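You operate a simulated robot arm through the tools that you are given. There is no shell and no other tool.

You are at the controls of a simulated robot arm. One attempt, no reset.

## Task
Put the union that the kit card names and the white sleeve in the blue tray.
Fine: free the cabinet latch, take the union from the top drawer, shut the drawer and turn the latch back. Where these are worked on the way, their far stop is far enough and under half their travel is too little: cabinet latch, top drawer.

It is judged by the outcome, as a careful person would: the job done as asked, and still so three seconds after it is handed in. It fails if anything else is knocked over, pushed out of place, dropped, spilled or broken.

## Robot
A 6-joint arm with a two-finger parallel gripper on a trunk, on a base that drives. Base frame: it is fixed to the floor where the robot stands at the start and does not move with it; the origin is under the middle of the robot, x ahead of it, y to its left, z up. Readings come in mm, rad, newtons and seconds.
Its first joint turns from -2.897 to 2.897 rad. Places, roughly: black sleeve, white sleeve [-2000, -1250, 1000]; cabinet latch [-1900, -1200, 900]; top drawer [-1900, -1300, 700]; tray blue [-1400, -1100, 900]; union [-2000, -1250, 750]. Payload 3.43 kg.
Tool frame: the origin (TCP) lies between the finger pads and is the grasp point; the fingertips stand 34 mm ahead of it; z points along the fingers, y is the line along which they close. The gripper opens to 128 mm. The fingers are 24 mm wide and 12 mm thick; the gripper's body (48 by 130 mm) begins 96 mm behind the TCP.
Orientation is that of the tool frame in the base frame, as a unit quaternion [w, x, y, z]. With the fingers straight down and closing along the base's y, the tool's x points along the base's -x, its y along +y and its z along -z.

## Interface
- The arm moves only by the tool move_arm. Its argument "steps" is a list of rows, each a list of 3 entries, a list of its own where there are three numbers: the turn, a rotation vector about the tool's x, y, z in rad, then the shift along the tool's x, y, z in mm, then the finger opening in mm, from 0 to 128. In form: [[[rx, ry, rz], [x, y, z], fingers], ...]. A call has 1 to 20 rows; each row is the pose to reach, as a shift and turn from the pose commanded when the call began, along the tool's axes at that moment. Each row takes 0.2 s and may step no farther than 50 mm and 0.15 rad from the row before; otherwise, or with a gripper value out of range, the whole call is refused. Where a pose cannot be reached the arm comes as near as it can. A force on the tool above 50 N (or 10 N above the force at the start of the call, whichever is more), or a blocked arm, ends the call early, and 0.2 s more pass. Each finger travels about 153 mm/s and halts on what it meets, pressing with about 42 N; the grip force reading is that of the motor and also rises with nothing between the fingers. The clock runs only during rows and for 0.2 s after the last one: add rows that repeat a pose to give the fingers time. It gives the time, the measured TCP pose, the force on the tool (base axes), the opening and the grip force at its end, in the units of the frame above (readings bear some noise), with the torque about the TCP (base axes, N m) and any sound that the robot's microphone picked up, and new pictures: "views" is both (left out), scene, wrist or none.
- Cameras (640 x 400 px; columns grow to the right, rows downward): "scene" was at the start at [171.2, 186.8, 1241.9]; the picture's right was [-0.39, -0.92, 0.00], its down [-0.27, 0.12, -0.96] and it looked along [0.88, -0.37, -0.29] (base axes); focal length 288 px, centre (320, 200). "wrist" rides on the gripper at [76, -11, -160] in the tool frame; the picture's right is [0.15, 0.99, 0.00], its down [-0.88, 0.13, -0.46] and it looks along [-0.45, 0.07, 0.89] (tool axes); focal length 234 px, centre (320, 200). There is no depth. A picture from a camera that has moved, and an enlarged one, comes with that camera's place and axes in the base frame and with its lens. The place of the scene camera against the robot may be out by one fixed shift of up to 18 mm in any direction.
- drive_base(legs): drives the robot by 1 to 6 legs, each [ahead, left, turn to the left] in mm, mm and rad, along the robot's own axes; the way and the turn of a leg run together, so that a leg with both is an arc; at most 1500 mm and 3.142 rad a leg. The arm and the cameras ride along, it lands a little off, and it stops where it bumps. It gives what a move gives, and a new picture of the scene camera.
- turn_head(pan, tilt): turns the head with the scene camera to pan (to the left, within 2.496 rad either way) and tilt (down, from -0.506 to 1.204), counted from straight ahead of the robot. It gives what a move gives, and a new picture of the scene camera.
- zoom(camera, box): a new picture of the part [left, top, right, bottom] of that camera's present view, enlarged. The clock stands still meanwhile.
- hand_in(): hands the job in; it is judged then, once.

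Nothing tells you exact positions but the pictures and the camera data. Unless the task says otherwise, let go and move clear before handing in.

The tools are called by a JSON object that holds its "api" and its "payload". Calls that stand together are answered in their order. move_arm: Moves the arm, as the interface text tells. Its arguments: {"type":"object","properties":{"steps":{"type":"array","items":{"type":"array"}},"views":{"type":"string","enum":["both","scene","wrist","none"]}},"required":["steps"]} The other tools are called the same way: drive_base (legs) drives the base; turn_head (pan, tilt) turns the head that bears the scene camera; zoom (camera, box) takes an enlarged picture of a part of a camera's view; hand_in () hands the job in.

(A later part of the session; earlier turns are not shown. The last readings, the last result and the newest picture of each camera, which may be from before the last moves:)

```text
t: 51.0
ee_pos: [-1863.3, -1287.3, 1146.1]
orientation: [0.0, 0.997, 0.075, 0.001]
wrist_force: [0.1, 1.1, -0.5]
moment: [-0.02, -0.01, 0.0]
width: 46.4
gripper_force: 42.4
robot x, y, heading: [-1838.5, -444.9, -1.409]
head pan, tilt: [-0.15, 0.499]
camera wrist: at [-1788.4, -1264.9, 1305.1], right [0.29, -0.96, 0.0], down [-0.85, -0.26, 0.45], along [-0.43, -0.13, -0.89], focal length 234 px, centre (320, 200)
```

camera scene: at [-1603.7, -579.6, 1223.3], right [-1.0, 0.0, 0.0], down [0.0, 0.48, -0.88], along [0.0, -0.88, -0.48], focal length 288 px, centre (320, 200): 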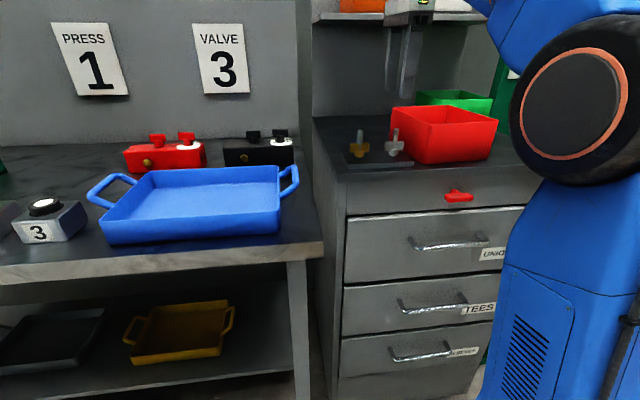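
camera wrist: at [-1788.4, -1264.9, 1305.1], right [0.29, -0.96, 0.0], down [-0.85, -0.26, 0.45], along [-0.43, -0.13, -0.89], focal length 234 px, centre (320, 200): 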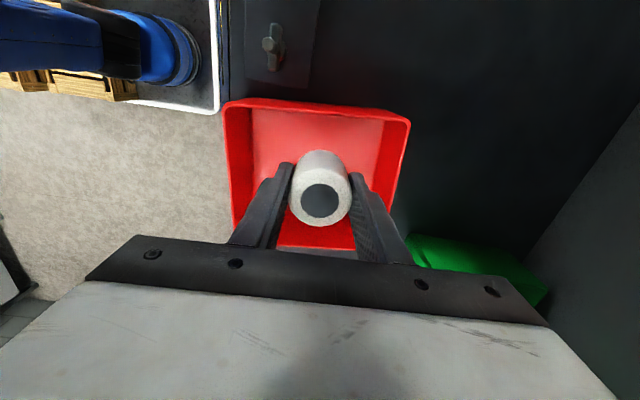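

Still firmly held at 46 mm. Now I carry it gently over to the tray.

{"api": "move_arm", "payload": {"steps": [[[0, 0, 0], [8, -2, 1], 0], [[0, 0, 0], [22, -5, 2], 0], [[0, 0, 0], [44, -11, 3], 0], [[0, 0, 0], [68, -16, 4], 0], [[0, 0, 0], [94, -22, 5], 0], [[0, 0, 0], [120, -28, 6], 0], [[0, 0, 0], [147, -35, 8], 0], [[0, 0, 0], [174, -42, 10], 0], [[0, 0, 0], [201, -49, 12], 0], [[0, 0, 0], [228, -56, 14], 0], [[0, 0, 0], [255, -63, 16], 0], [[0, 0, 0], [282, -70, 18], 0], [[0, 0, 0], [309, -77, 20], 0], [[0, 0, 0], [336, -84, 20], 0], [[0, 0, 0], [363, -91, 20], 0], [[0, 0, 0], [390, -97, 20], 0], [[0, 0, 0], [414, -102, 20], 0], [[0, 0, 0], [434, -106, 20], 0], [[0, 0, 0], [446, -108, 20], 0], [[0, 0, 0], [451, -109, 20], 0]]}}

```text
t: 55.2
ee_pos: [-1434.3, -1110.2, 1126.4]
orientation: [0.0, 0.997, 0.076, 0.0]
wrist_force: [0.2, 0.0, -0.8]
moment: [0.0, 0.01, 0.02]
width: 46.1
gripper_force: 42.0
robot x, y, heading: [-1840.7, -446.2, -1.419]
head pan, tilt: [-0.15, 0.499]
camera scene: at [-1603.8, -579.7, 1223.3], right [-1.0, 0.0, 0.0], down [0.0, 0.48, -0.88], along [0.0, -0.88, -0.48], focal length 288 px, centre (320, 200)
camera wrist: at [-1360.5, -1088.1, 1287.3], right [0.29, -0.96, 0.0], down [-0.85, -0.26, 0.45], along [-0.43, -0.13, -0.89], focal length 234 px, centre (320, 200)
```

scene: 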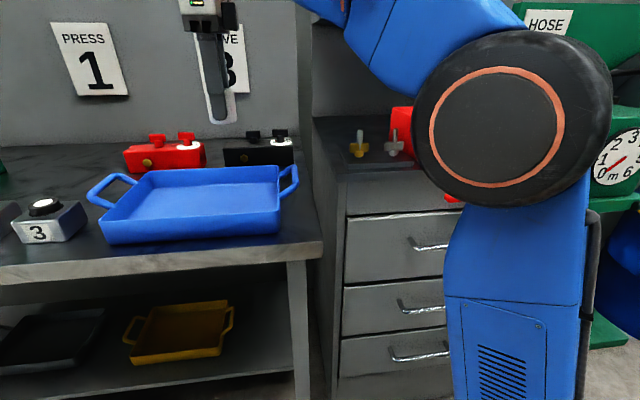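
wrist: 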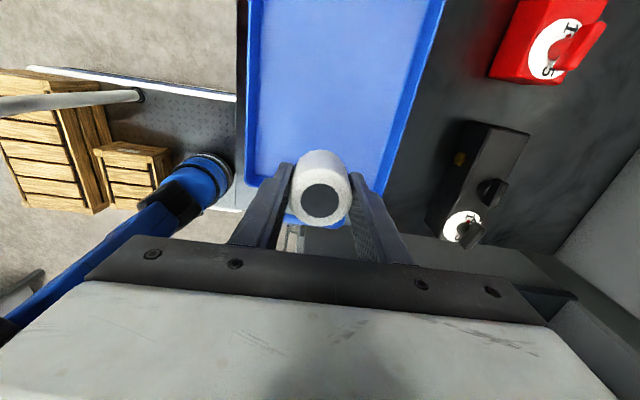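

The sleeve is held over the tray's right part. I zoom to fix the tray's edges and height.

{"api": "zoom", "payload": {"camera": "wrist", "box": [220, 0, 460, 240]}}

{"api": "zoom", "payload": {"camera": "scene", "box": [80, 140, 320, 260]}}

```text
1.67 times, centred on (340, 120) of wrist
camera zoom: at [-1360.5, -1088.1, 1287.3], right [0.29, -0.96, 0.0], down [-0.85, -0.26, 0.45], along [-0.43, -0.13, -0.89], focal length 390 px, centre (287, 333)
```

zoom: 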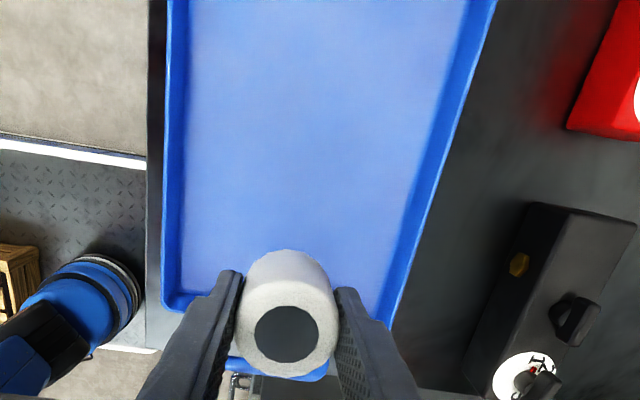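

```text
2.67 times, centred on (200, 200) of scene
camera zoom: at [-1603.8, -579.7, 1223.3], right [-1.0, 0.0, 0.0], down [0.0, 0.48, -0.88], along [0.0, -0.88, -0.48], focal length 769 px, centre (640, 200)
```

zoom: 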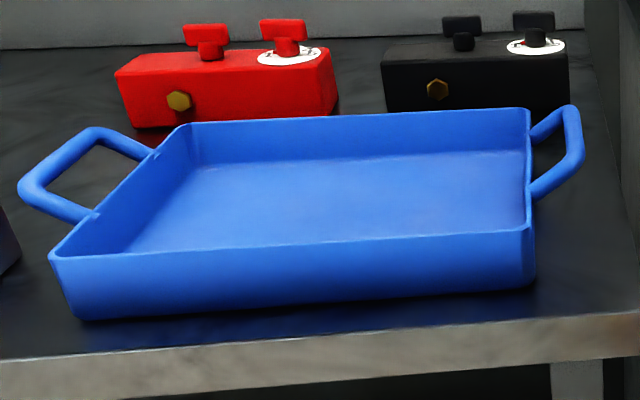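

The tray's rim is at z≈960 and its floor near 914. I lower the sleeve to just above the floor, then creep down.

{"api": "move_arm", "payload": {"steps": [[[0, 0, 0], [0, 0, 15], 0], [[0, 0, 0], [0, 0, 40], 0], [[0, 0, 0], [0, 0, 70], 0], [[0, 0, 0], [0, 0, 100], 0], [[0, 0, 0], [0, 0, 125], 0], [[0, 0, 0], [0, 0, 145], 0], [[0, 0, 0], [0, 0, 158], 0], [[0, 0, 0], [0, 0, 164], 0], [[0, 0, 0], [0, 0, 164], 0]], "views": "both"}}

```text
t: 57.2
ee_pos: [-1431.7, -1111.3, 960.7]
orientation: [-0.001, 0.997, 0.077, 0.0]
wrist_force: [0.1, 1.1, 0.2]
moment: [-0.03, 0.0, 0.01]
width: 46.2
gripper_force: 41.8
robot x, y, heading: [-1840.4, -445.8, -1.42]
head pan, tilt: [-0.15, 0.499]
camera scene: at [-1603.8, -579.7, 1223.3], right [-1.0, 0.0, 0.0], down [0.0, 0.48, -0.88], along [0.0, -0.88, -0.48], focal length 288 px, centre (320, 200)
camera wrist: at [-1359.1, -1088.5, 1122.4], right [0.29, -0.96, 0.0], down [-0.85, -0.26, 0.45], along [-0.43, -0.13, -0.89], focal length 234 px, centre (320, 200)
```

scene: 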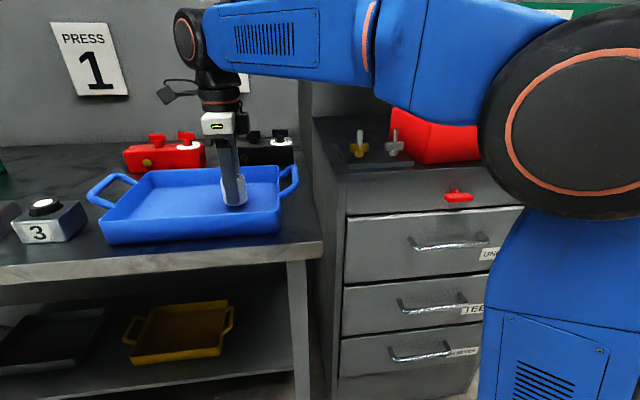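
wrist: 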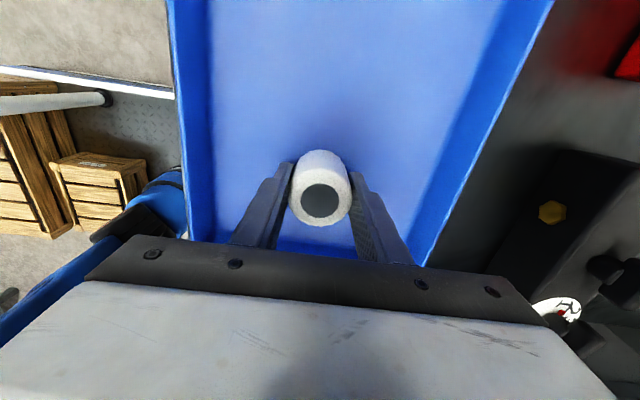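

{"api": "move_arm", "payload": {"steps": [[[0, 0, 0], [0, 0, 2], 0], [[0, 0, 0], [0, 0, 4], 0], [[0, 0, 0], [0, 0, 4], 0]], "views": "none"}}

{"api": "zoom", "payload": {"camera": "scene", "box": [180, 140, 300, 220]}}

```text
t: 58.0
ee_pos: [-1433.6, -1109.6, 955.4]
orientation: [-0.001, 0.997, 0.076, 0.001]
wrist_force: [-1.0, -0.7, -0.2]
moment: [0.01, 0.0, 0.02]
width: 46.3
gripper_force: 42.1
robot x, y, heading: [-1840.6, -445.2, -1.418]
head pan, tilt: [-0.15, 0.499]
```

```text
5.00 times, centred on (240, 180) of scene
camera zoom: at [-1603.8, -579.7, 1223.3], right [-1.0, 0.0, 0.0], down [0.0, 0.48, -0.88], along [0.0, -0.88, -0.48], focal length 1441 px, centre (720, 300)
```

zoom: 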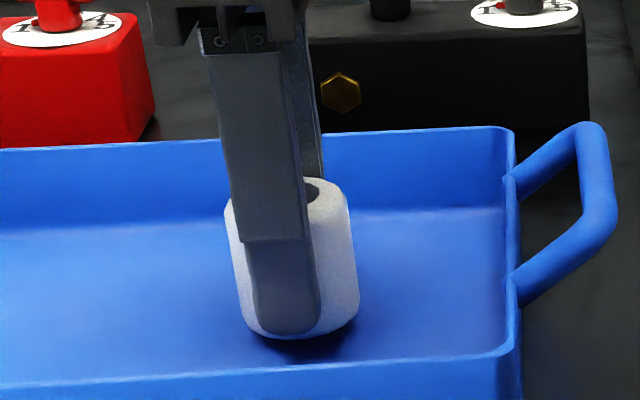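

{"api": "move_arm", "payload": {"steps": [[[0, 0, 0], [0, 0, 2], 0], [[0, 0, 0], [0, 0, 4], 0], [[0, 0, 0], [0, 0, 6], 0], [[0, 0, 0], [0, 0, 6], 0]], "views": "none"}}

{"api": "zoom", "payload": {"camera": "scene", "box": [180, 140, 300, 220]}}

```text
t: 59.0
ee_pos: [-1432.1, -1110.5, 951.2]
orientation: [-0.002, 0.997, 0.077, 0.001]
wrist_force: [-0.3, 0.0, -0.5]
moment: [-0.02, 0.02, 0.02]
width: 46.3
gripper_force: 41.5
robot x, y, heading: [-1838.0, -445.9, -1.416]
head pan, tilt: [-0.15, 0.499]
```

```text
5.00 times, centred on (240, 180) of scene
camera zoom: at [-1603.8, -579.7, 1223.3], right [-1.0, 0.0, 0.0], down [0.0, 0.48, -0.88], along [0.0, -0.88, -0.48], focal length 1441 px, centre (720, 300)
```

zoom: 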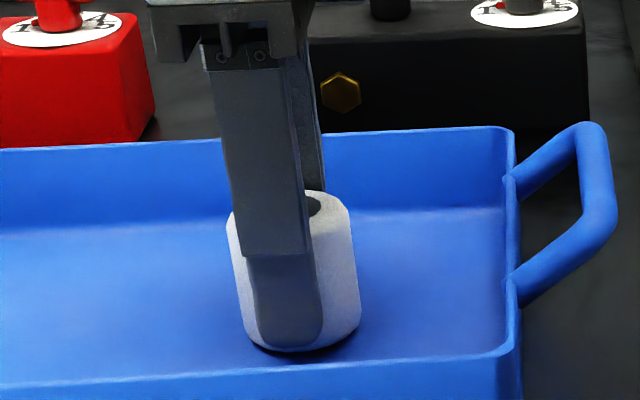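

{"api": "move_arm", "payload": {"steps": [[[0, 0, 0], [0, 0, 1], 0], [[0, 0, 0], [0, 0, 2], 0], [[0, 0, 0], [0, 0, 3], 0], [[0, 0, 0], [0, 0, 3], 0]], "views": "none"}}

{"api": "zoom", "payload": {"camera": "scene", "box": [180, 140, 300, 220]}}

```text
t: 60.0
ee_pos: [-1432.9, -1110.5, 949.7]
orientation: [0.0, 0.997, 0.076, 0.002]
wrist_force: [4.6, -0.6, 17.4]
moment: [0.01, -0.2, 0.01]
width: 46.3
gripper_force: 41.8
robot x, y, heading: [-1836.4, -445.1, -1.422]
head pan, tilt: [-0.15, 0.499]
```

```text
5.00 times, centred on (240, 180) of scene
camera zoom: at [-1603.8, -579.3, 1223.4], right [-1.0, 0.0, 0.0], down [0.0, 0.48, -0.88], along [0.0, -0.88, -0.48], focal length 1441 px, centre (720, 300)
```

zoom: 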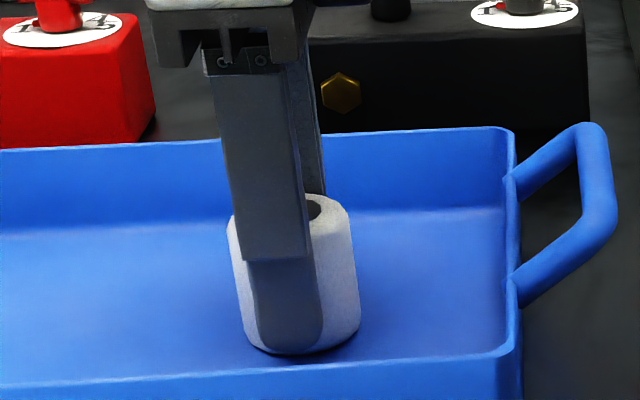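

It's touching the floor (17 N). I open the fingers and rise straight up.

{"api": "move_arm", "payload": {"steps": [[[0, 0, 0], [0, 0, -1], 50], [[0, 0, 0], [0, 0, -1], 60], [[0, 0, 0], [0, 0, -1], 76], [[0, 0, 0], [0, 0, -1], 76], [[0, 0, 0], [0, 0, -30], 76], [[0, 0, 0], [0, 0, -70], 76], [[0, 0, 0], [0, 0, -115], 76], [[0, 0, 0], [0, 0, -160], 76], [[0, 0, 0], [0, 0, -180], 76]]}}

```text
t: 62.0
ee_pos: [-1433.9, -1109.9, 1130.5]
orientation: [-0.001, 0.997, 0.076, 0.001]
wrist_force: [-0.1, 0.9, 0.4]
moment: [0.03, 0.02, 0.0]
width: 75.8
gripper_force: 0.1
robot x, y, heading: [-1838.7, -445.8, -1.423]
head pan, tilt: [-0.15, 0.499]
camera scene: at [-1603.8, -579.7, 1223.3], right [-1.0, 0.0, 0.0], down [0.0, 0.48, -0.88], along [0.0, -0.88, -0.48], focal length 288 px, centre (320, 200)
camera wrist: at [-1360.5, -1086.9, 1291.1], right [0.29, -0.96, 0.0], down [-0.85, -0.26, 0.45], along [-0.43, -0.13, -0.89], focal length 234 px, centre (320, 200)
```

scene: 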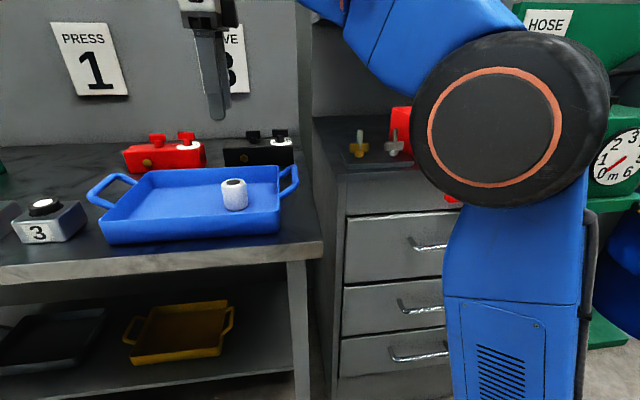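
wrist: 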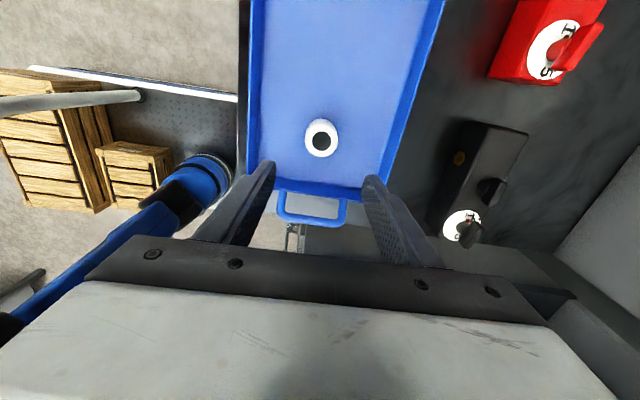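

The white sleeve stands in the tray. Next is the latch: I move the hand back in front of the cabinet, then turn the tool to point forward with the fingers closing vertically.

{"api": "move_arm", "payload": {"steps": [[[0, 0, 0], [-10, -40, 0], 76], [[0, 0, 0], [-40, -75, 0], 76], [[0, 0, 0], [-80, -100, 0], 76], [[0, 0, 0], [-120, -125, 0], 76], [[0, 0, 0], [-160, -150, 0], 76], [[0, 0, 0], [-200, -165, 10], 76], [[0, 0, 0], [-245, -175, 20], 76], [[0, 0, 0], [-290, -180, 30], 76], [[0, 0, 0], [-335, -185, 40], 76], [[0, 0, 0], [-380, -190, 50], 70], [[0, 0, 0], [-420, -195, 60], 60], [[0, 0, 0], [-460, -200, 70], 60], [[0, 0, 0], [-484, -200, 80], 60], [[0, 0, 0], [-484, -200, 80], 60]], "views": "both"}}

```text
t: 65.0
ee_pos: [-1942.7, -988.1, 1048.2]
orientation: [-0.001, 0.997, 0.075, 0.0]
wrist_force: [-0.8, 0.2, -0.9]
moment: [0.0, -0.02, 0.0]
width: 60.0
gripper_force: 0.1
robot x, y, heading: [-1835.3, -446.4, -1.419]
head pan, tilt: [-0.15, 0.499]
camera scene: at [-1603.8, -579.7, 1223.3], right [-1.0, 0.0, 0.0], down [0.0, 0.48, -0.88], along [0.0, -0.88, -0.48], focal length 288 px, centre (320, 200)
camera wrist: at [-1870.0, -964.8, 1209.3], right [0.29, -0.96, 0.0], down [-0.85, -0.26, 0.45], along [-0.43, -0.13, -0.89], focal length 234 px, centre (320, 200)
```

scene: 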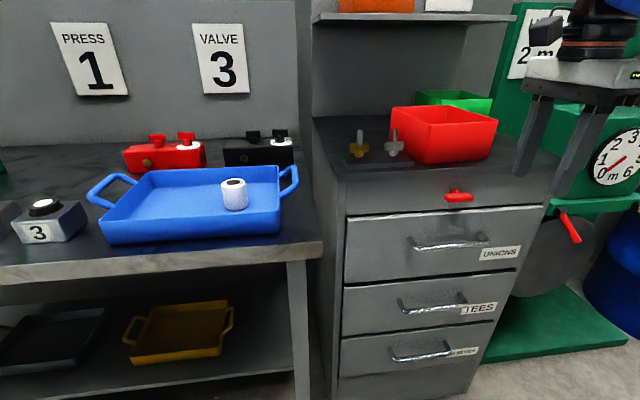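
wrist: 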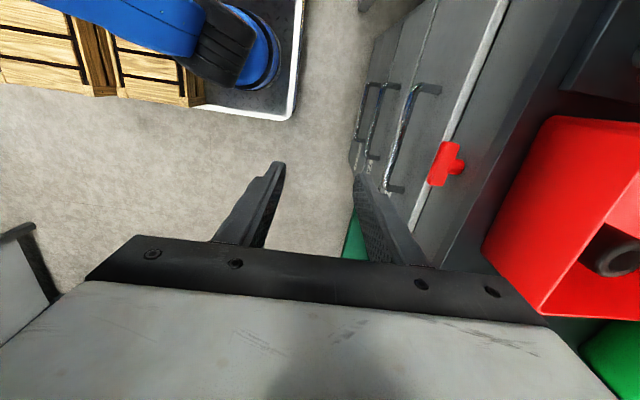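

A good view of the latch from above and the side; let me zoom.

{"api": "zoom", "payload": {"camera": "wrist", "box": [340, 60, 500, 220]}}

{"api": "zoom", "payload": {"camera": "scene", "box": [400, 160, 520, 260]}}

```text
2.50 times, centred on (420, 140) of wrist
camera zoom: at [-1870.0, -964.8, 1209.3], right [0.29, -0.96, 0.0], down [-0.85, -0.26, 0.45], along [-0.43, -0.13, -0.89], focal length 585 px, centre (70, 350)
```

zoom: 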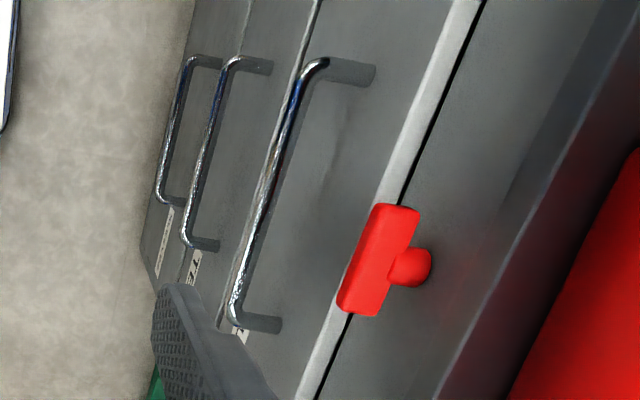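

```text
4.00 times, centred on (460, 210) of scene
camera zoom: at [-1603.8, -579.7, 1223.3], right [-1.0, 0.0, 0.0], down [0.0, 0.48, -0.88], along [0.0, -0.88, -0.48], focal length 1153 px, centre (-240, 160)
```

zoom: 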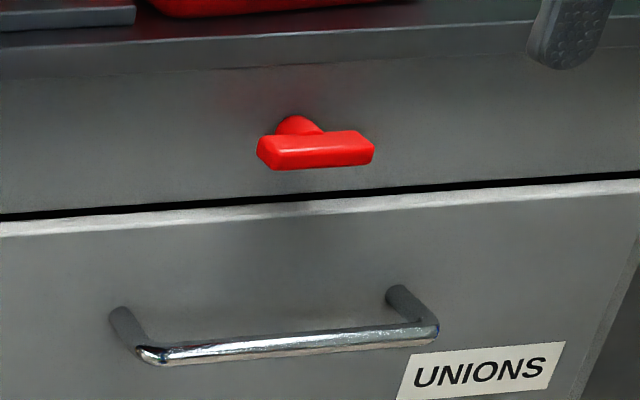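

The latch is a symmetric red bar centred near [-1916, -1150, 910]. I turn the tool to point forward while lowering to its height, keeping 70 mm clear of the front.

{"api": "move_arm", "payload": {"steps": [[[-0.143, 0, 0], [0, 5, 10], 60], [[-0.286, 0, 0], [0, 10, 20], 60], [[-0.429, 0, 0], [0, 15, 32], 60], [[-0.572, 0, 0], [0, 20, 45], 60], [[-0.715, 0, 0], [0, 25, 58], 60], [[-0.858, 0, 0], [0, 30, 71], 60], [[-1.0, 0, 0], [0, 35, 84], 60], [[-1.143, 0, 0], [0, 40, 97], 60], [[-1.286, 0, 0], [0, 45, 110], 60], [[-1.429, 0, 0], [0, 50, 123], 60], [[-1.571, 0, 0], [0, 55, 138], 60], [[-1.571, 0, 0], [0, 55, 138], 60]], "views": "both"}}

```text
t: 66.5
ee_pos: [-1889.7, -1037.5, 960.3]
orientation: [0.43, 0.885, 0.149, 0.095]
wrist_force: [-0.5, 0.0, 0.0]
moment: [0.03, 0.01, 0.05]
width: 60.2
gripper_force: 0.2
robot x, y, heading: [-1834.4, -444.4, -1.419]
head pan, tilt: [-0.15, 0.499]
stopped in row 7: the arm was blocked; the commanded pose is now the measured one
camera scene: at [-1610.6, -578.1, 1224.8], right [-1.0, 0.01, -0.01], down [0.01, 0.48, -0.88], along [0.0, -0.88, -0.48], focal length 288 px, centre (320, 200)
camera wrist: at [-1866.9, -887.3, 1053.6], right [0.32, -0.53, 0.79], down [-0.94, -0.05, 0.35], along [-0.15, -0.85, -0.51], focal length 234 px, centre (320, 200)
```

scene: 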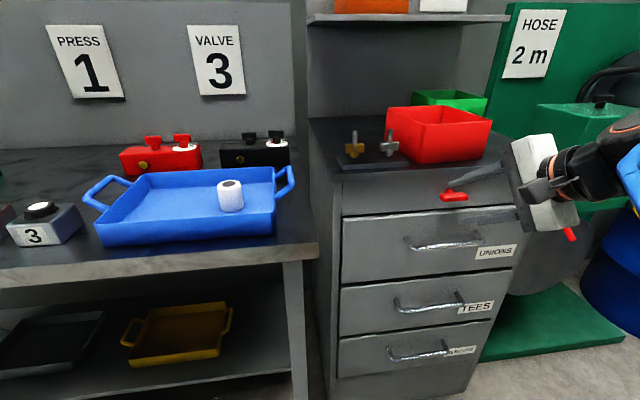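
wrist: 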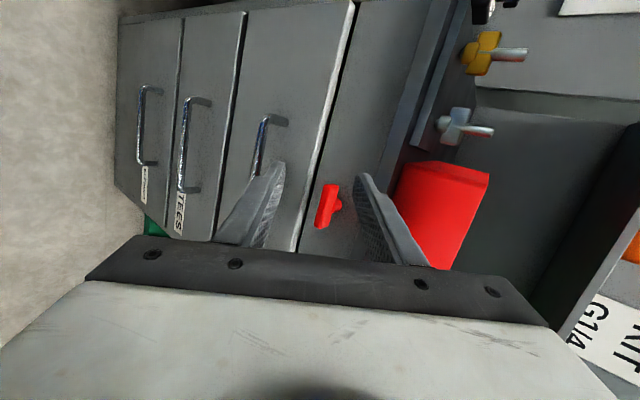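

The arm blocked itself part way (too folded up near the body), so nothing in the scene was touched. I return to the tool-down pose, then back the base off so the arm has room.

{"api": "move_arm", "payload": {"steps": [[[0.13, -0.019, 0.024], [-4, 4.4, -15], 60], [[0.259, -0.037, 0.049], [-8, 8.8, -30], 60], [[0.389, -0.056, 0.073], [-12, 13, -45], 60], [[0.518, -0.074, 0.098], [-16, 17.6, -60], 60], [[0.648, -0.093, 0.122], [-20, 22, -75], 60], [[0.777, -0.111, 0.147], [-24, 26.4, -90], 60], [[0.907, -0.13, 0.171], [-28.4, 30.8, -105.4], 60], [[0.907, -0.13, 0.171], [-28.4, 30.8, -105.4], 60]], "views": "scene"}}

```text
t: 68.3
ee_pos: [-1938.6, -988.2, 1048.1]
orientation: [-0.003, 0.997, 0.072, -0.005]
wrist_force: [-0.5, 0.7, 1.1]
moment: [-0.04, -0.03, -0.03]
width: 60.0
gripper_force: 0.1
robot x, y, heading: [-1838.8, -443.1, -1.418]
head pan, tilt: [-0.15, 0.499]
camera scene: at [-1603.9, -579.7, 1223.3], right [-1.0, 0.0, 0.0], down [0.0, 0.48, -0.88], along [0.0, -0.88, -0.48], focal length 288 px, centre (320, 200)
```

scene: 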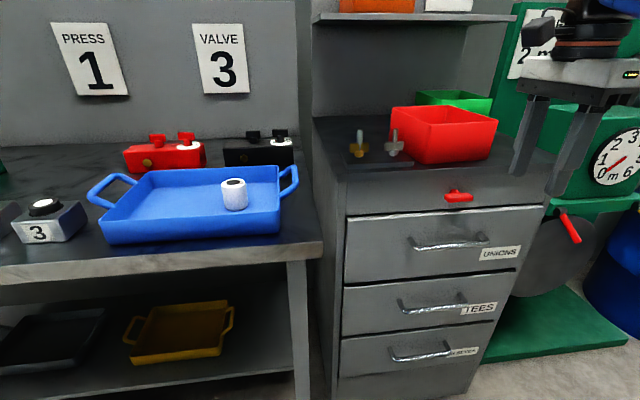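

Clear again. I drive back ~220 mm and 80 mm right to give the arm room for the forward-pointing pose.

{"api": "drive_base", "payload": {"legs": [[-220, -80, 0]]}}

```text
t: 70.1
ee_pos: [-2050.2, -781.4, 1047.6]
orientation: [-0.002, 0.997, 0.071, -0.004]
wrist_force: [0.1, -0.2, -0.3]
moment: [0.03, 0.0, 0.02]
width: 59.9
gripper_force: 0.0
robot x, y, heading: [-1950.3, -240.3, -1.416]
head pan, tilt: [-0.15, 0.499]
camera scene: at [-1716.7, -373.1, 1223.3], right [-1.0, 0.0, 0.0], down [0.0, 0.48, -0.88], along [0.0, -0.88, -0.48], focal length 288 px, centre (320, 200)
```

scene: 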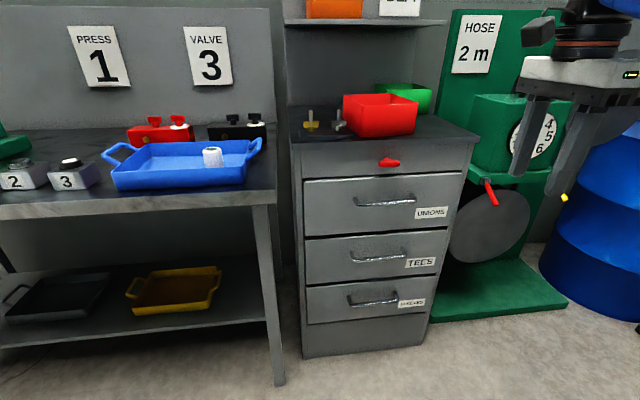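

Now the latch is about 904 mm ahead. I extend the arm and turn the tool forward there.

{"api": "move_arm", "payload": {"steps": [[[0, 0, 0], [13, 40, 0], 60], [[0, 0, 0], [26, 80, 0], 60], [[0, 0, 0], [39, 120, 0], 60], [[0, 0, 0], [52, 160, 0], 60], [[0, 0, 0], [65, 200, 0], 60], [[0, 0, 0], [77, 235, 0], 60], [[-0.143, 0, 0], [77, 240, 10], 60], [[-0.286, 0, 0], [77, 245, 20], 60], [[-0.429, 0, 0], [77, 250, 32], 60], [[-0.572, 0, 0], [77, 252, 45], 60], [[-0.715, 0, 0], [77, 254, 58], 60], [[-0.858, 0, 0], [77, 256, 71], 60], [[-1.0, 0, 0], [77, 258, 84], 60], [[-1.143, 0, 0], [77, 260, 97], 60], [[-1.286, 0, 0], [77, 262, 110], 60], [[-1.429, 0, 0], [77, 264, 123], 60], [[-1.571, 0, 0], [77, 266, 138], 60], [[-1.571, 0, 0], [77, 266, 138], 60]], "views": "both"}}

```text
t: 74.1
ee_pos: [-1915.5, -1024.2, 897.9]
orientation: [0.69, 0.706, 0.155, 0.037]
wrist_force: [-0.3, 0.3, 0.1]
moment: [0.01, 0.0, 0.02]
width: 60.1
gripper_force: 0.0
out of reach, approached as far as the arm can: row 15, 16, 17, 18
robot x, y, heading: [-1950.7, -240.1, -1.424]
head pan, tilt: [-0.15, 0.499]
stopped in row 18: the arm was blocked; the commanded pose is now the measured one
camera scene: at [-1716.7, -373.1, 1223.3], right [-1.0, 0.0, 0.0], down [0.0, 0.48, -0.88], along [0.0, -0.88, -0.48], focal length 288 px, centre (320, 200)
camera wrist: at [-1888.0, -850.1, 883.4], right [0.3, 0.04, 0.95], down [-0.94, 0.2, 0.29], along [-0.18, -0.98, 0.1], focal length 234 px, centre (320, 200)
```

scene: 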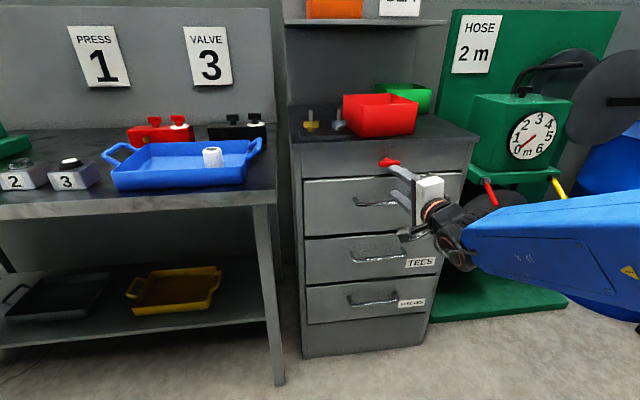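
wrist: 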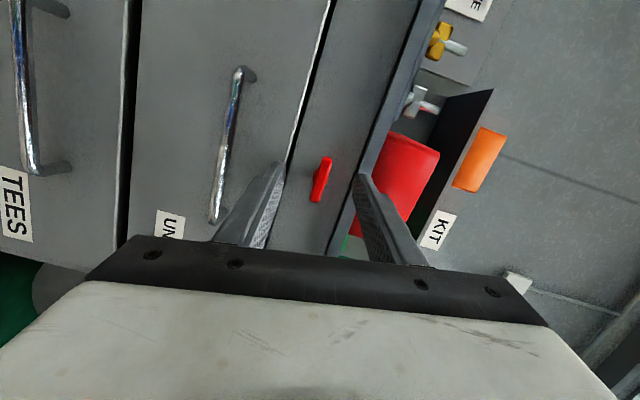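

The tool points forward now, but the wrist is at a limit in this roll. I'll roll it back about 80° so the fingers close horizontally; then I can clasp the bar by its ends and turn either way.

{"api": "move_arm", "payload": {"steps": [[[0.0067, -0.0121, -0.1403], [-2, 1, 0.7], 64], [[0.0134, -0.0242, -0.2806], [-4, 2, 1.3], 68], [[0.02, -0.0363, -0.4209], [-6.5, 2.7, 2], 72], [[0.0268, -0.0484, -0.5612], [-8.6, 3.6, 2.6], 76], [[0.0335, -0.0605, -0.7015], [-10.8, 4.5, 3.3], 80], [[0.04, -0.0726, -0.8418], [-13, 5.3, 4], 84], [[0.047, -0.0847, -0.9821], [-15, 6.2, 4.6], 88], [[0.0536, -0.0968, -1.1224], [-17.3, 7, 5.3], 90], [[0.06, -0.1089, -1.2627], [-19.4, 8, 6], 90], [[0.067, -0.121, -1.403], [-21.6, 8.9, 6.6], 90], [[0.067, -0.121, -1.403], [-21.6, 8.9, 6.6], 90]], "views": "both"}}

```text
t: 76.5
ee_pos: [-1941.1, -1036.8, 911.8]
orientation: [0.538, 0.459, 0.539, -0.458]
wrist_force: [0.8, 0.8, 0.6]
moment: [0.04, 0.03, 0.02]
width: 90.1
gripper_force: 0.1
out of reach, approached as far as the arm can: row 9, 10, 11
robot x, y, heading: [-1951.0, -236.0, -1.418]
head pan, tilt: [-0.15, 0.499]
camera scene: at [-1716.7, -373.0, 1223.3], right [-1.0, 0.0, 0.0], down [0.0, 0.48, -0.88], along [0.0, -0.88, -0.48], focal length 288 px, centre (320, 200)
camera wrist: at [-1977.2, -880.1, 837.5], right [0.98, 0.16, -0.15], down [0.06, 0.47, 0.88], along [0.21, -0.87, 0.45], focal length 234 px, centre (320, 200)
```

scene: 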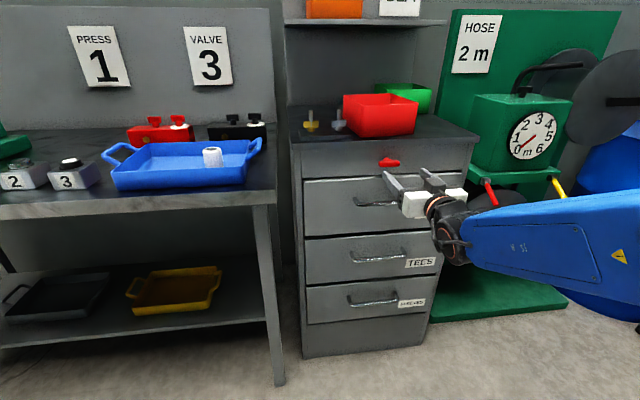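
wrist: 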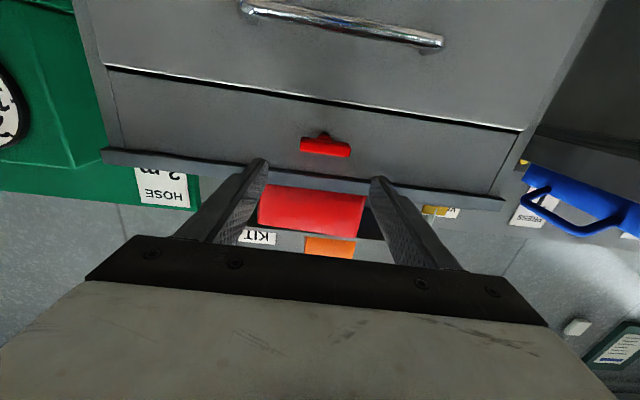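

The tool now points squarely at the cabinet with fingers horizontal. Let me zoom on the latch for exact centring.

{"api": "zoom", "payload": {"camera": "wrist", "box": [240, 90, 400, 190]}}

{"api": "zoom", "payload": {"camera": "scene", "box": [340, 130, 460, 230]}}

```text
4.00 times, centred on (320, 140) of wrist
camera zoom: at [-1977.2, -880.1, 837.5], right [0.98, 0.16, -0.15], down [0.06, 0.47, 0.88], along [0.21, -0.87, 0.45], focal length 937 px, centre (320, 440)
```

zoom: 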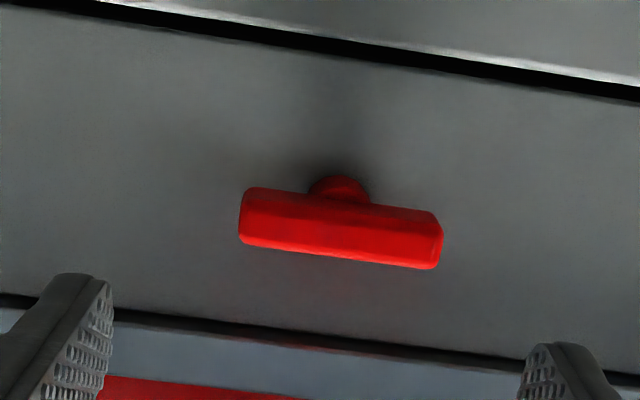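

```text
4.00 times, centred on (400, 180) of scene
camera zoom: at [-1716.7, -373.0, 1223.3], right [-1.0, 0.0, 0.0], down [0.0, 0.48, -0.88], along [0.0, -0.88, -0.48], focal length 1153 px, centre (0, 280)
```

zoom: 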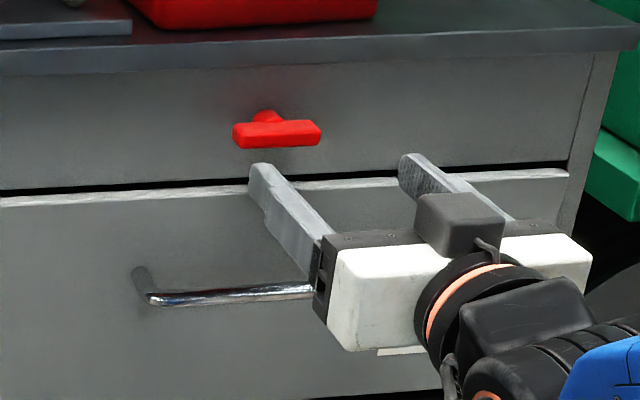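

The bar is about 60 mm long and centred near [-1917, -1149, 906]. I advance so the fingers straddle its ends, tips stopping short of the panel.

{"api": "move_arm", "payload": {"steps": [[[0, 0, 0], [5.8, 6.5, 20], 90], [[0, 0, 0], [5.8, 6.5, 50], 90], [[0, 0, 0], [5.8, 6.5, 75], 90], [[0, 0, 0], [5.8, 6.5, 90], 90], [[0, 0, 0], [5.8, 6.5, 98], 90], [[0, 0, 0], [5.8, 6.5, 98], 90]], "views": "both"}}

{"api": "zoom", "payload": {"camera": "wrist", "box": [220, 90, 420, 215]}}

{"api": "zoom", "payload": {"camera": "scene", "box": [340, 130, 460, 230]}}

```text
t: 77.4
ee_pos: [-1942.9, -1110.1, 906.8]
orientation: [0.539, 0.458, 0.541, -0.456]
wrist_force: [-3.0, 28.3, 7.7]
moment: [-0.37, -0.27, 1.36]
width: 91.3
gripper_force: 1.4
out of reach, approached as far as the arm can: row 1, 2, 3, 4
robot x, y, heading: [-1952.5, -236.6, -1.418]
head pan, tilt: [-0.15, 0.499]
stopped in row 4: the force on the tool passed its limit at 94 N (the readings are from after the stop); the commanded pose is now the measured one
camera scene: at [-1716.9, -371.1, 1223.5], right [-1.0, 0.0, 0.0], down [0.0, 0.48, -0.88], along [0.0, -0.88, -0.48], focal length 288 px, centre (320, 200)
camera wrist: at [-1979.7, -955.1, 832.6], right [0.98, 0.16, -0.15], down [0.05, 0.47, 0.88], along [0.21, -0.87, 0.45], focal length 234 px, centre (320, 200)
```

scene: 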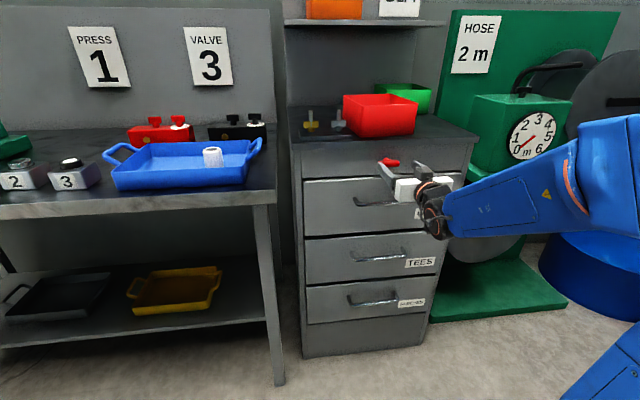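
wrist: 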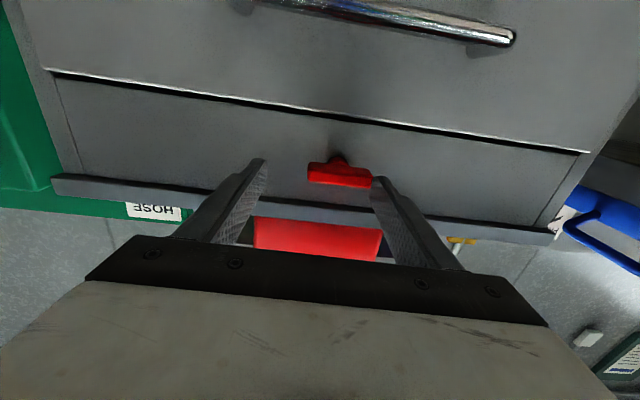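

```text
3.20 times, centred on (320, 152) of wrist
camera zoom: at [-1979.7, -955.1, 832.6], right [0.98, 0.16, -0.15], down [0.05, 0.47, 0.88], along [0.21, -0.87, 0.45], focal length 749 px, centre (320, 352)
```

zoom: 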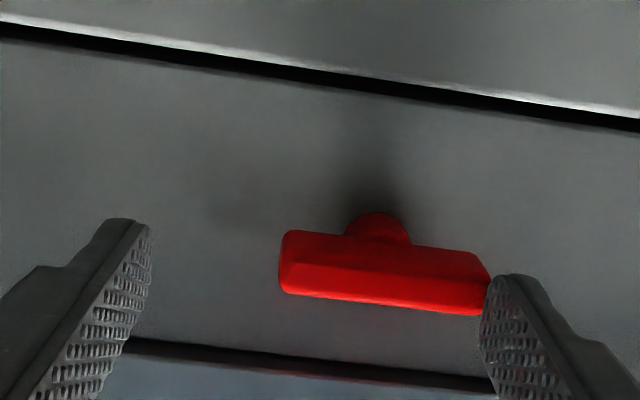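

```text
4.00 times, centred on (400, 180) of scene
camera zoom: at [-1716.9, -371.1, 1223.5], right [-1.0, 0.0, 0.0], down [0.0, 0.48, -0.88], along [0.0, -0.88, -0.48], focal length 1153 px, centre (0, 280)
```

zoom: 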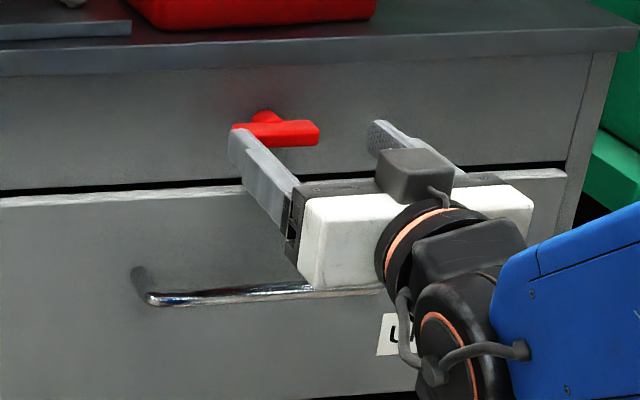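

The left finger met the bar end because the arm couldn't shift left at this azimuth. I'll back off, drive the base a bit left to give the arm a better angle, and approach again.

{"api": "move_arm", "payload": {"steps": [[[0, 0, 0], [0, 0, -20], 90], [[0, 0, 0], [0, 0, -50], 90], [[0, 0, 0], [0, 0, -80], 90], [[0, 0, 0], [0, 0, -80], 90]], "views": "none"}}

{"api": "drive_base", "payload": {"legs": [[0, 110, 0]]}}

{"api": "zoom", "payload": {"camera": "scene", "box": [400, 130, 560, 230]}}

```text
t: 78.4
ee_pos: [-1956.2, -1034.0, 905.0]
orientation: [0.538, 0.459, 0.541, -0.455]
wrist_force: [0.2, -0.5, 0.1]
moment: [0.02, -0.02, 0.04]
width: 90.0
gripper_force: 0.1
robot x, y, heading: [-1949.7, -236.5, -1.418]
head pan, tilt: [-0.15, 0.499]
```

```text
t: 79.6
ee_pos: [-1848.6, -1017.3, 905.5]
orientation: [0.537, 0.46, 0.54, -0.457]
wrist_force: [0.5, -0.7, -0.5]
moment: [-0.04, 0.02, 0.02]
width: 90.2
gripper_force: 0.0
robot x, y, heading: [-1842.6, -220.5, -1.418]
head pan, tilt: [-0.15, 0.499]
camera scene: at [-1608.0, -356.7, 1223.3], right [-1.0, 0.0, 0.0], down [0.0, 0.48, -0.88], along [0.0, -0.88, -0.48], focal length 288 px, centre (320, 200)
```

scene: 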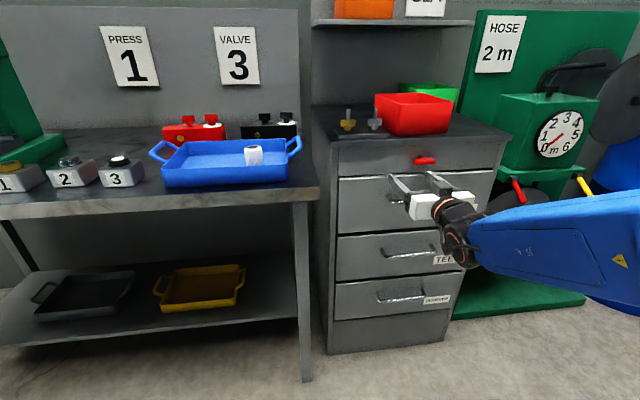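

```text
4.00 times, centred on (480, 180) of scene
camera zoom: at [-1608.0, -356.7, 1223.3], right [-1.0, 0.0, 0.0], down [0.0, 0.48, -0.88], along [0.0, -0.88, -0.48], focal length 1153 px, centre (-320, 280)
```

zoom: 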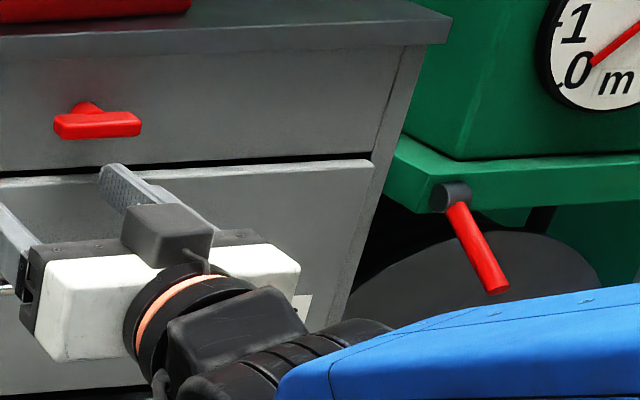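

{"api": "move_arm", "payload": {"steps": [[[0, 0, 0], [0, -25, 0], 90], [[0, 0, 0], [0, -55, 0], 90], [[0, 0, 0], [0, -80, 10], 90], [[0, 0, 0], [0, -88, 23], 90], [[0, 0, 0], [0, -88, 23], 90]], "views": "wrist"}}

{"api": "zoom", "payload": {"camera": "wrist", "box": [220, 90, 420, 215]}}

```text
t: 80.8
ee_pos: [-1931.8, -1055.3, 906.7]
orientation: [0.537, 0.46, 0.54, -0.457]
wrist_force: [-0.2, -0.7, 0.4]
moment: [-0.04, 0.03, -0.01]
width: 90.1
gripper_force: 0.0
robot x, y, heading: [-1841.0, -223.5, -1.425]
head pan, tilt: [-0.15, 0.499]
camera wrist: at [-1968.1, -899.0, 833.2], right [0.98, 0.16, -0.15], down [0.06, 0.46, 0.88], along [0.21, -0.87, 0.44], focal length 234 px, centre (320, 200)
```

wrist: 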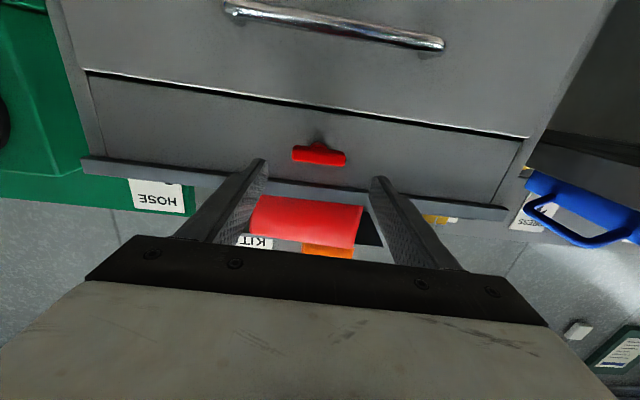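

```text
3.20 times, centred on (320, 152) of wrist
camera zoom: at [-1968.1, -899.0, 833.2], right [0.98, 0.16, -0.15], down [0.06, 0.46, 0.88], along [0.21, -0.87, 0.44], focal length 749 px, centre (320, 352)
```

zoom: 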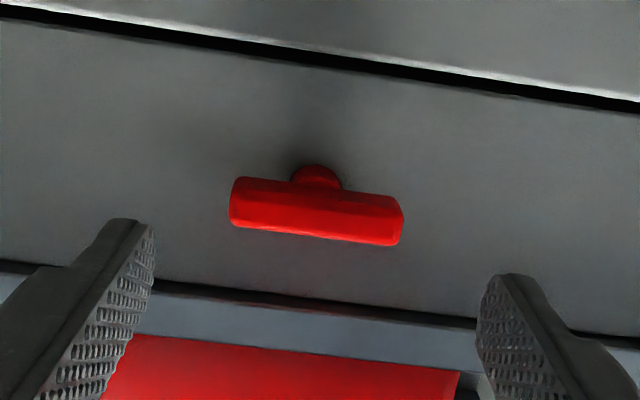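

The bar is now centred between the fingers. I advance 79 mm and close on it.

{"api": "move_arm", "payload": {"steps": [[[0, 0, 0], [1, 0, 20], 90], [[0, 0, 0], [1, 0, 45], 90], [[0, 0, 0], [1, 0, 65], 90], [[0, 0, 0], [1, 0, 78], 90], [[0, 0, 0], [1, 0, 78], 90]], "views": "wrist"}}

{"api": "zoom", "payload": {"camera": "wrist", "box": [220, 90, 420, 215]}}

{"api": "zoom", "payload": {"camera": "scene", "box": [370, 130, 490, 230]}}

```text
t: 82.0
ee_pos: [-1918.8, -1131.8, 904.2]
orientation: [0.536, 0.461, 0.54, -0.457]
wrist_force: [0.7, 0.6, -0.3]
moment: [0.0, -0.01, -0.01]
width: 90.0
gripper_force: 0.1
robot x, y, heading: [-1840.1, -225.5, -1.423]
head pan, tilt: [-0.15, 0.499]
camera wrist: at [-1956.0, -975.6, 831.2], right [0.98, 0.16, -0.15], down [0.06, 0.46, 0.88], along [0.21, -0.87, 0.44], focal length 234 px, centre (320, 200)
```

wrist: 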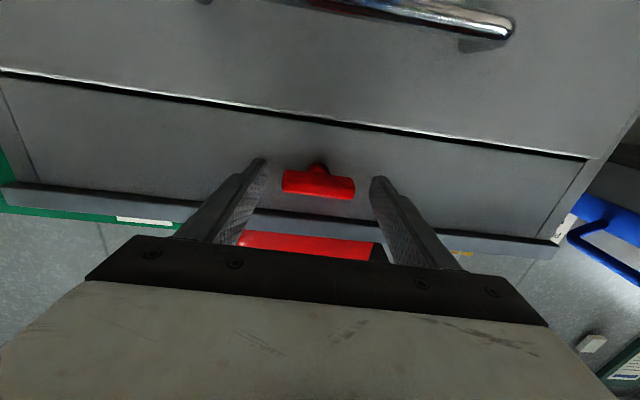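

```text
3.20 times, centred on (320, 152) of wrist
camera zoom: at [-1956.0, -975.6, 831.2], right [0.98, 0.16, -0.15], down [0.06, 0.46, 0.88], along [0.21, -0.87, 0.44], focal length 749 px, centre (320, 352)
```

zoom: 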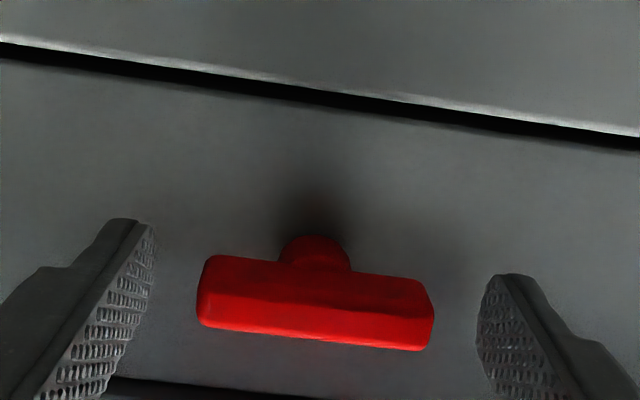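

```text
4.00 times, centred on (430, 180) of scene
camera zoom: at [-1608.0, -356.7, 1223.3], right [-1.0, 0.0, 0.0], down [0.0, 0.48, -0.88], along [0.0, -0.88, -0.48], focal length 1153 px, centre (-120, 280)
```

zoom: 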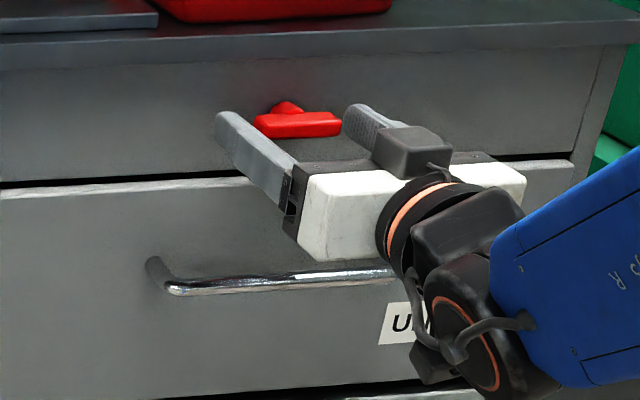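

Centred on the bar. I close the fingers on its ends.

{"api": "move_arm", "payload": {"steps": [[[0, 0, 0], [0, 0, 1], 80], [[0, 0, 0], [0, 0, 1], 66], [[0, 0, 0], [0, 0, 1], 50], [[0, 0, 0], [0, 0, 1], 50], [[0, 0, 0], [0, 0, 1], 50]], "views": "wrist"}}

```text
t: 83.2
ee_pos: [-1920.5, -1133.9, 904.9]
orientation: [0.536, 0.461, 0.539, -0.457]
wrist_force: [-14.1, -8.2, 2.3]
moment: [0.25, 0.0, -1.81]
width: 60.1
gripper_force: 45.0
robot x, y, heading: [-1842.1, -220.7, -1.424]
head pan, tilt: [-0.15, 0.499]
camera wrist: at [-1956.7, -976.7, 830.9], right [0.98, 0.16, -0.14], down [0.06, 0.46, 0.88], along [0.21, -0.87, 0.44], focal length 234 px, centre (320, 200)
```

wrist: 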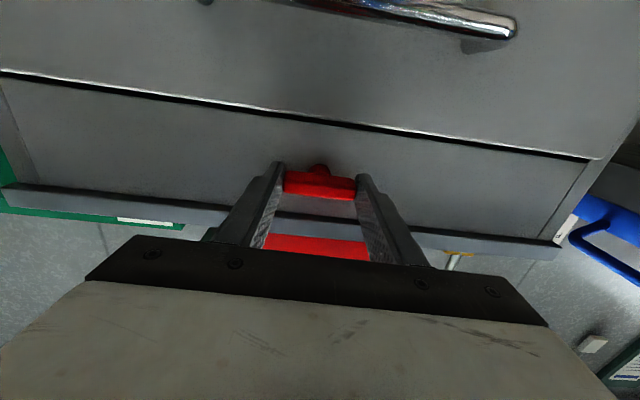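

Gripped (60 mm). I test a small twist clockwise first to feel which way the latch turns.

{"api": "move_arm", "payload": {"steps": [[[0, 0, 0.04], [0, -1, 0], 50], [[0, 0, 0.08], [0, -1, 0], 50], [[0, 0, 0.12], [0, -1, 0], 50]], "views": "wrist"}}

```text
t: 84.0
ee_pos: [-1920.3, -1132.3, 903.2]
orientation: [0.564, 0.492, 0.511, -0.423]
wrist_force: [-10.4, -19.1, 4.7]
moment: [-0.62, -0.09, -0.68]
width: 60.6
gripper_force: 44.8
robot x, y, heading: [-1842.4, -221.2, -1.42]
head pan, tilt: [-0.15, 0.499]
camera wrist: at [-1947.8, -975.2, 830.0], right [0.99, 0.16, -0.03], down [-0.05, 0.45, 0.89], along [0.15, -0.88, 0.45], focal length 234 px, centre (320, 200)
```

wrist: 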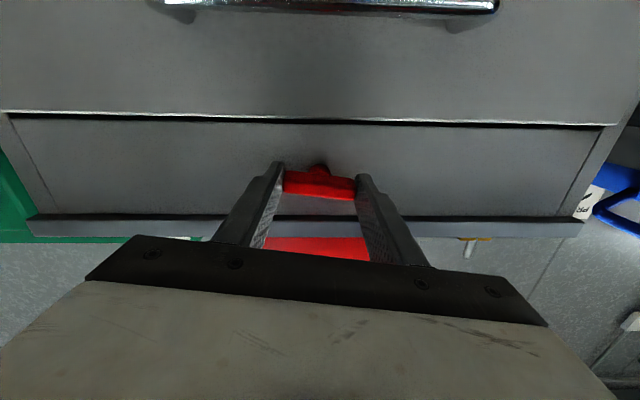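

{"api": "zoom", "payload": {"camera": "wrist", "box": [240, 130, 400, 230]}}

{"api": "zoom", "payload": {"camera": "scene", "box": [370, 130, 490, 230]}}

```text
4.00 times, centred on (320, 180) of wrist
camera zoom: at [-1947.8, -975.2, 830.0], right [0.99, 0.16, -0.03], down [-0.05, 0.45, 0.89], along [0.15, -0.88, 0.45], focal length 937 px, centre (320, 280)
```

zoom: 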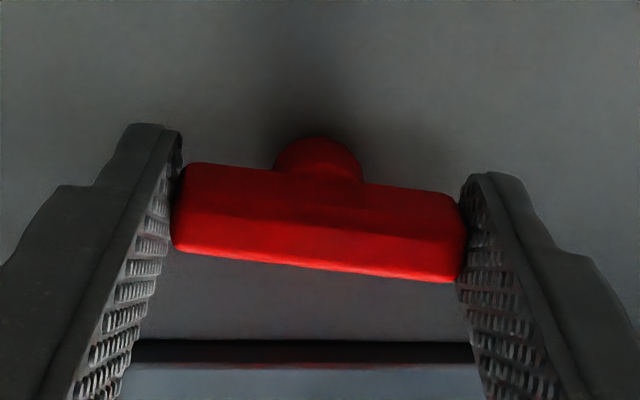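

```text
4.00 times, centred on (430, 180) of scene
camera zoom: at [-1608.4, -357.2, 1223.4], right [-1.0, 0.0, 0.0], down [0.0, 0.48, -0.88], along [0.0, -0.88, -0.48], focal length 1153 px, centre (-120, 280)
```

zoom: 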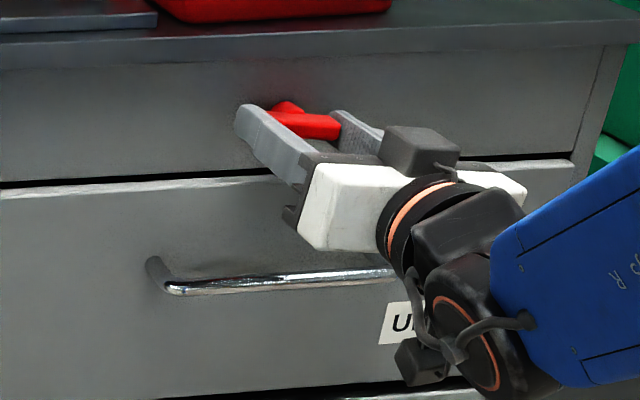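

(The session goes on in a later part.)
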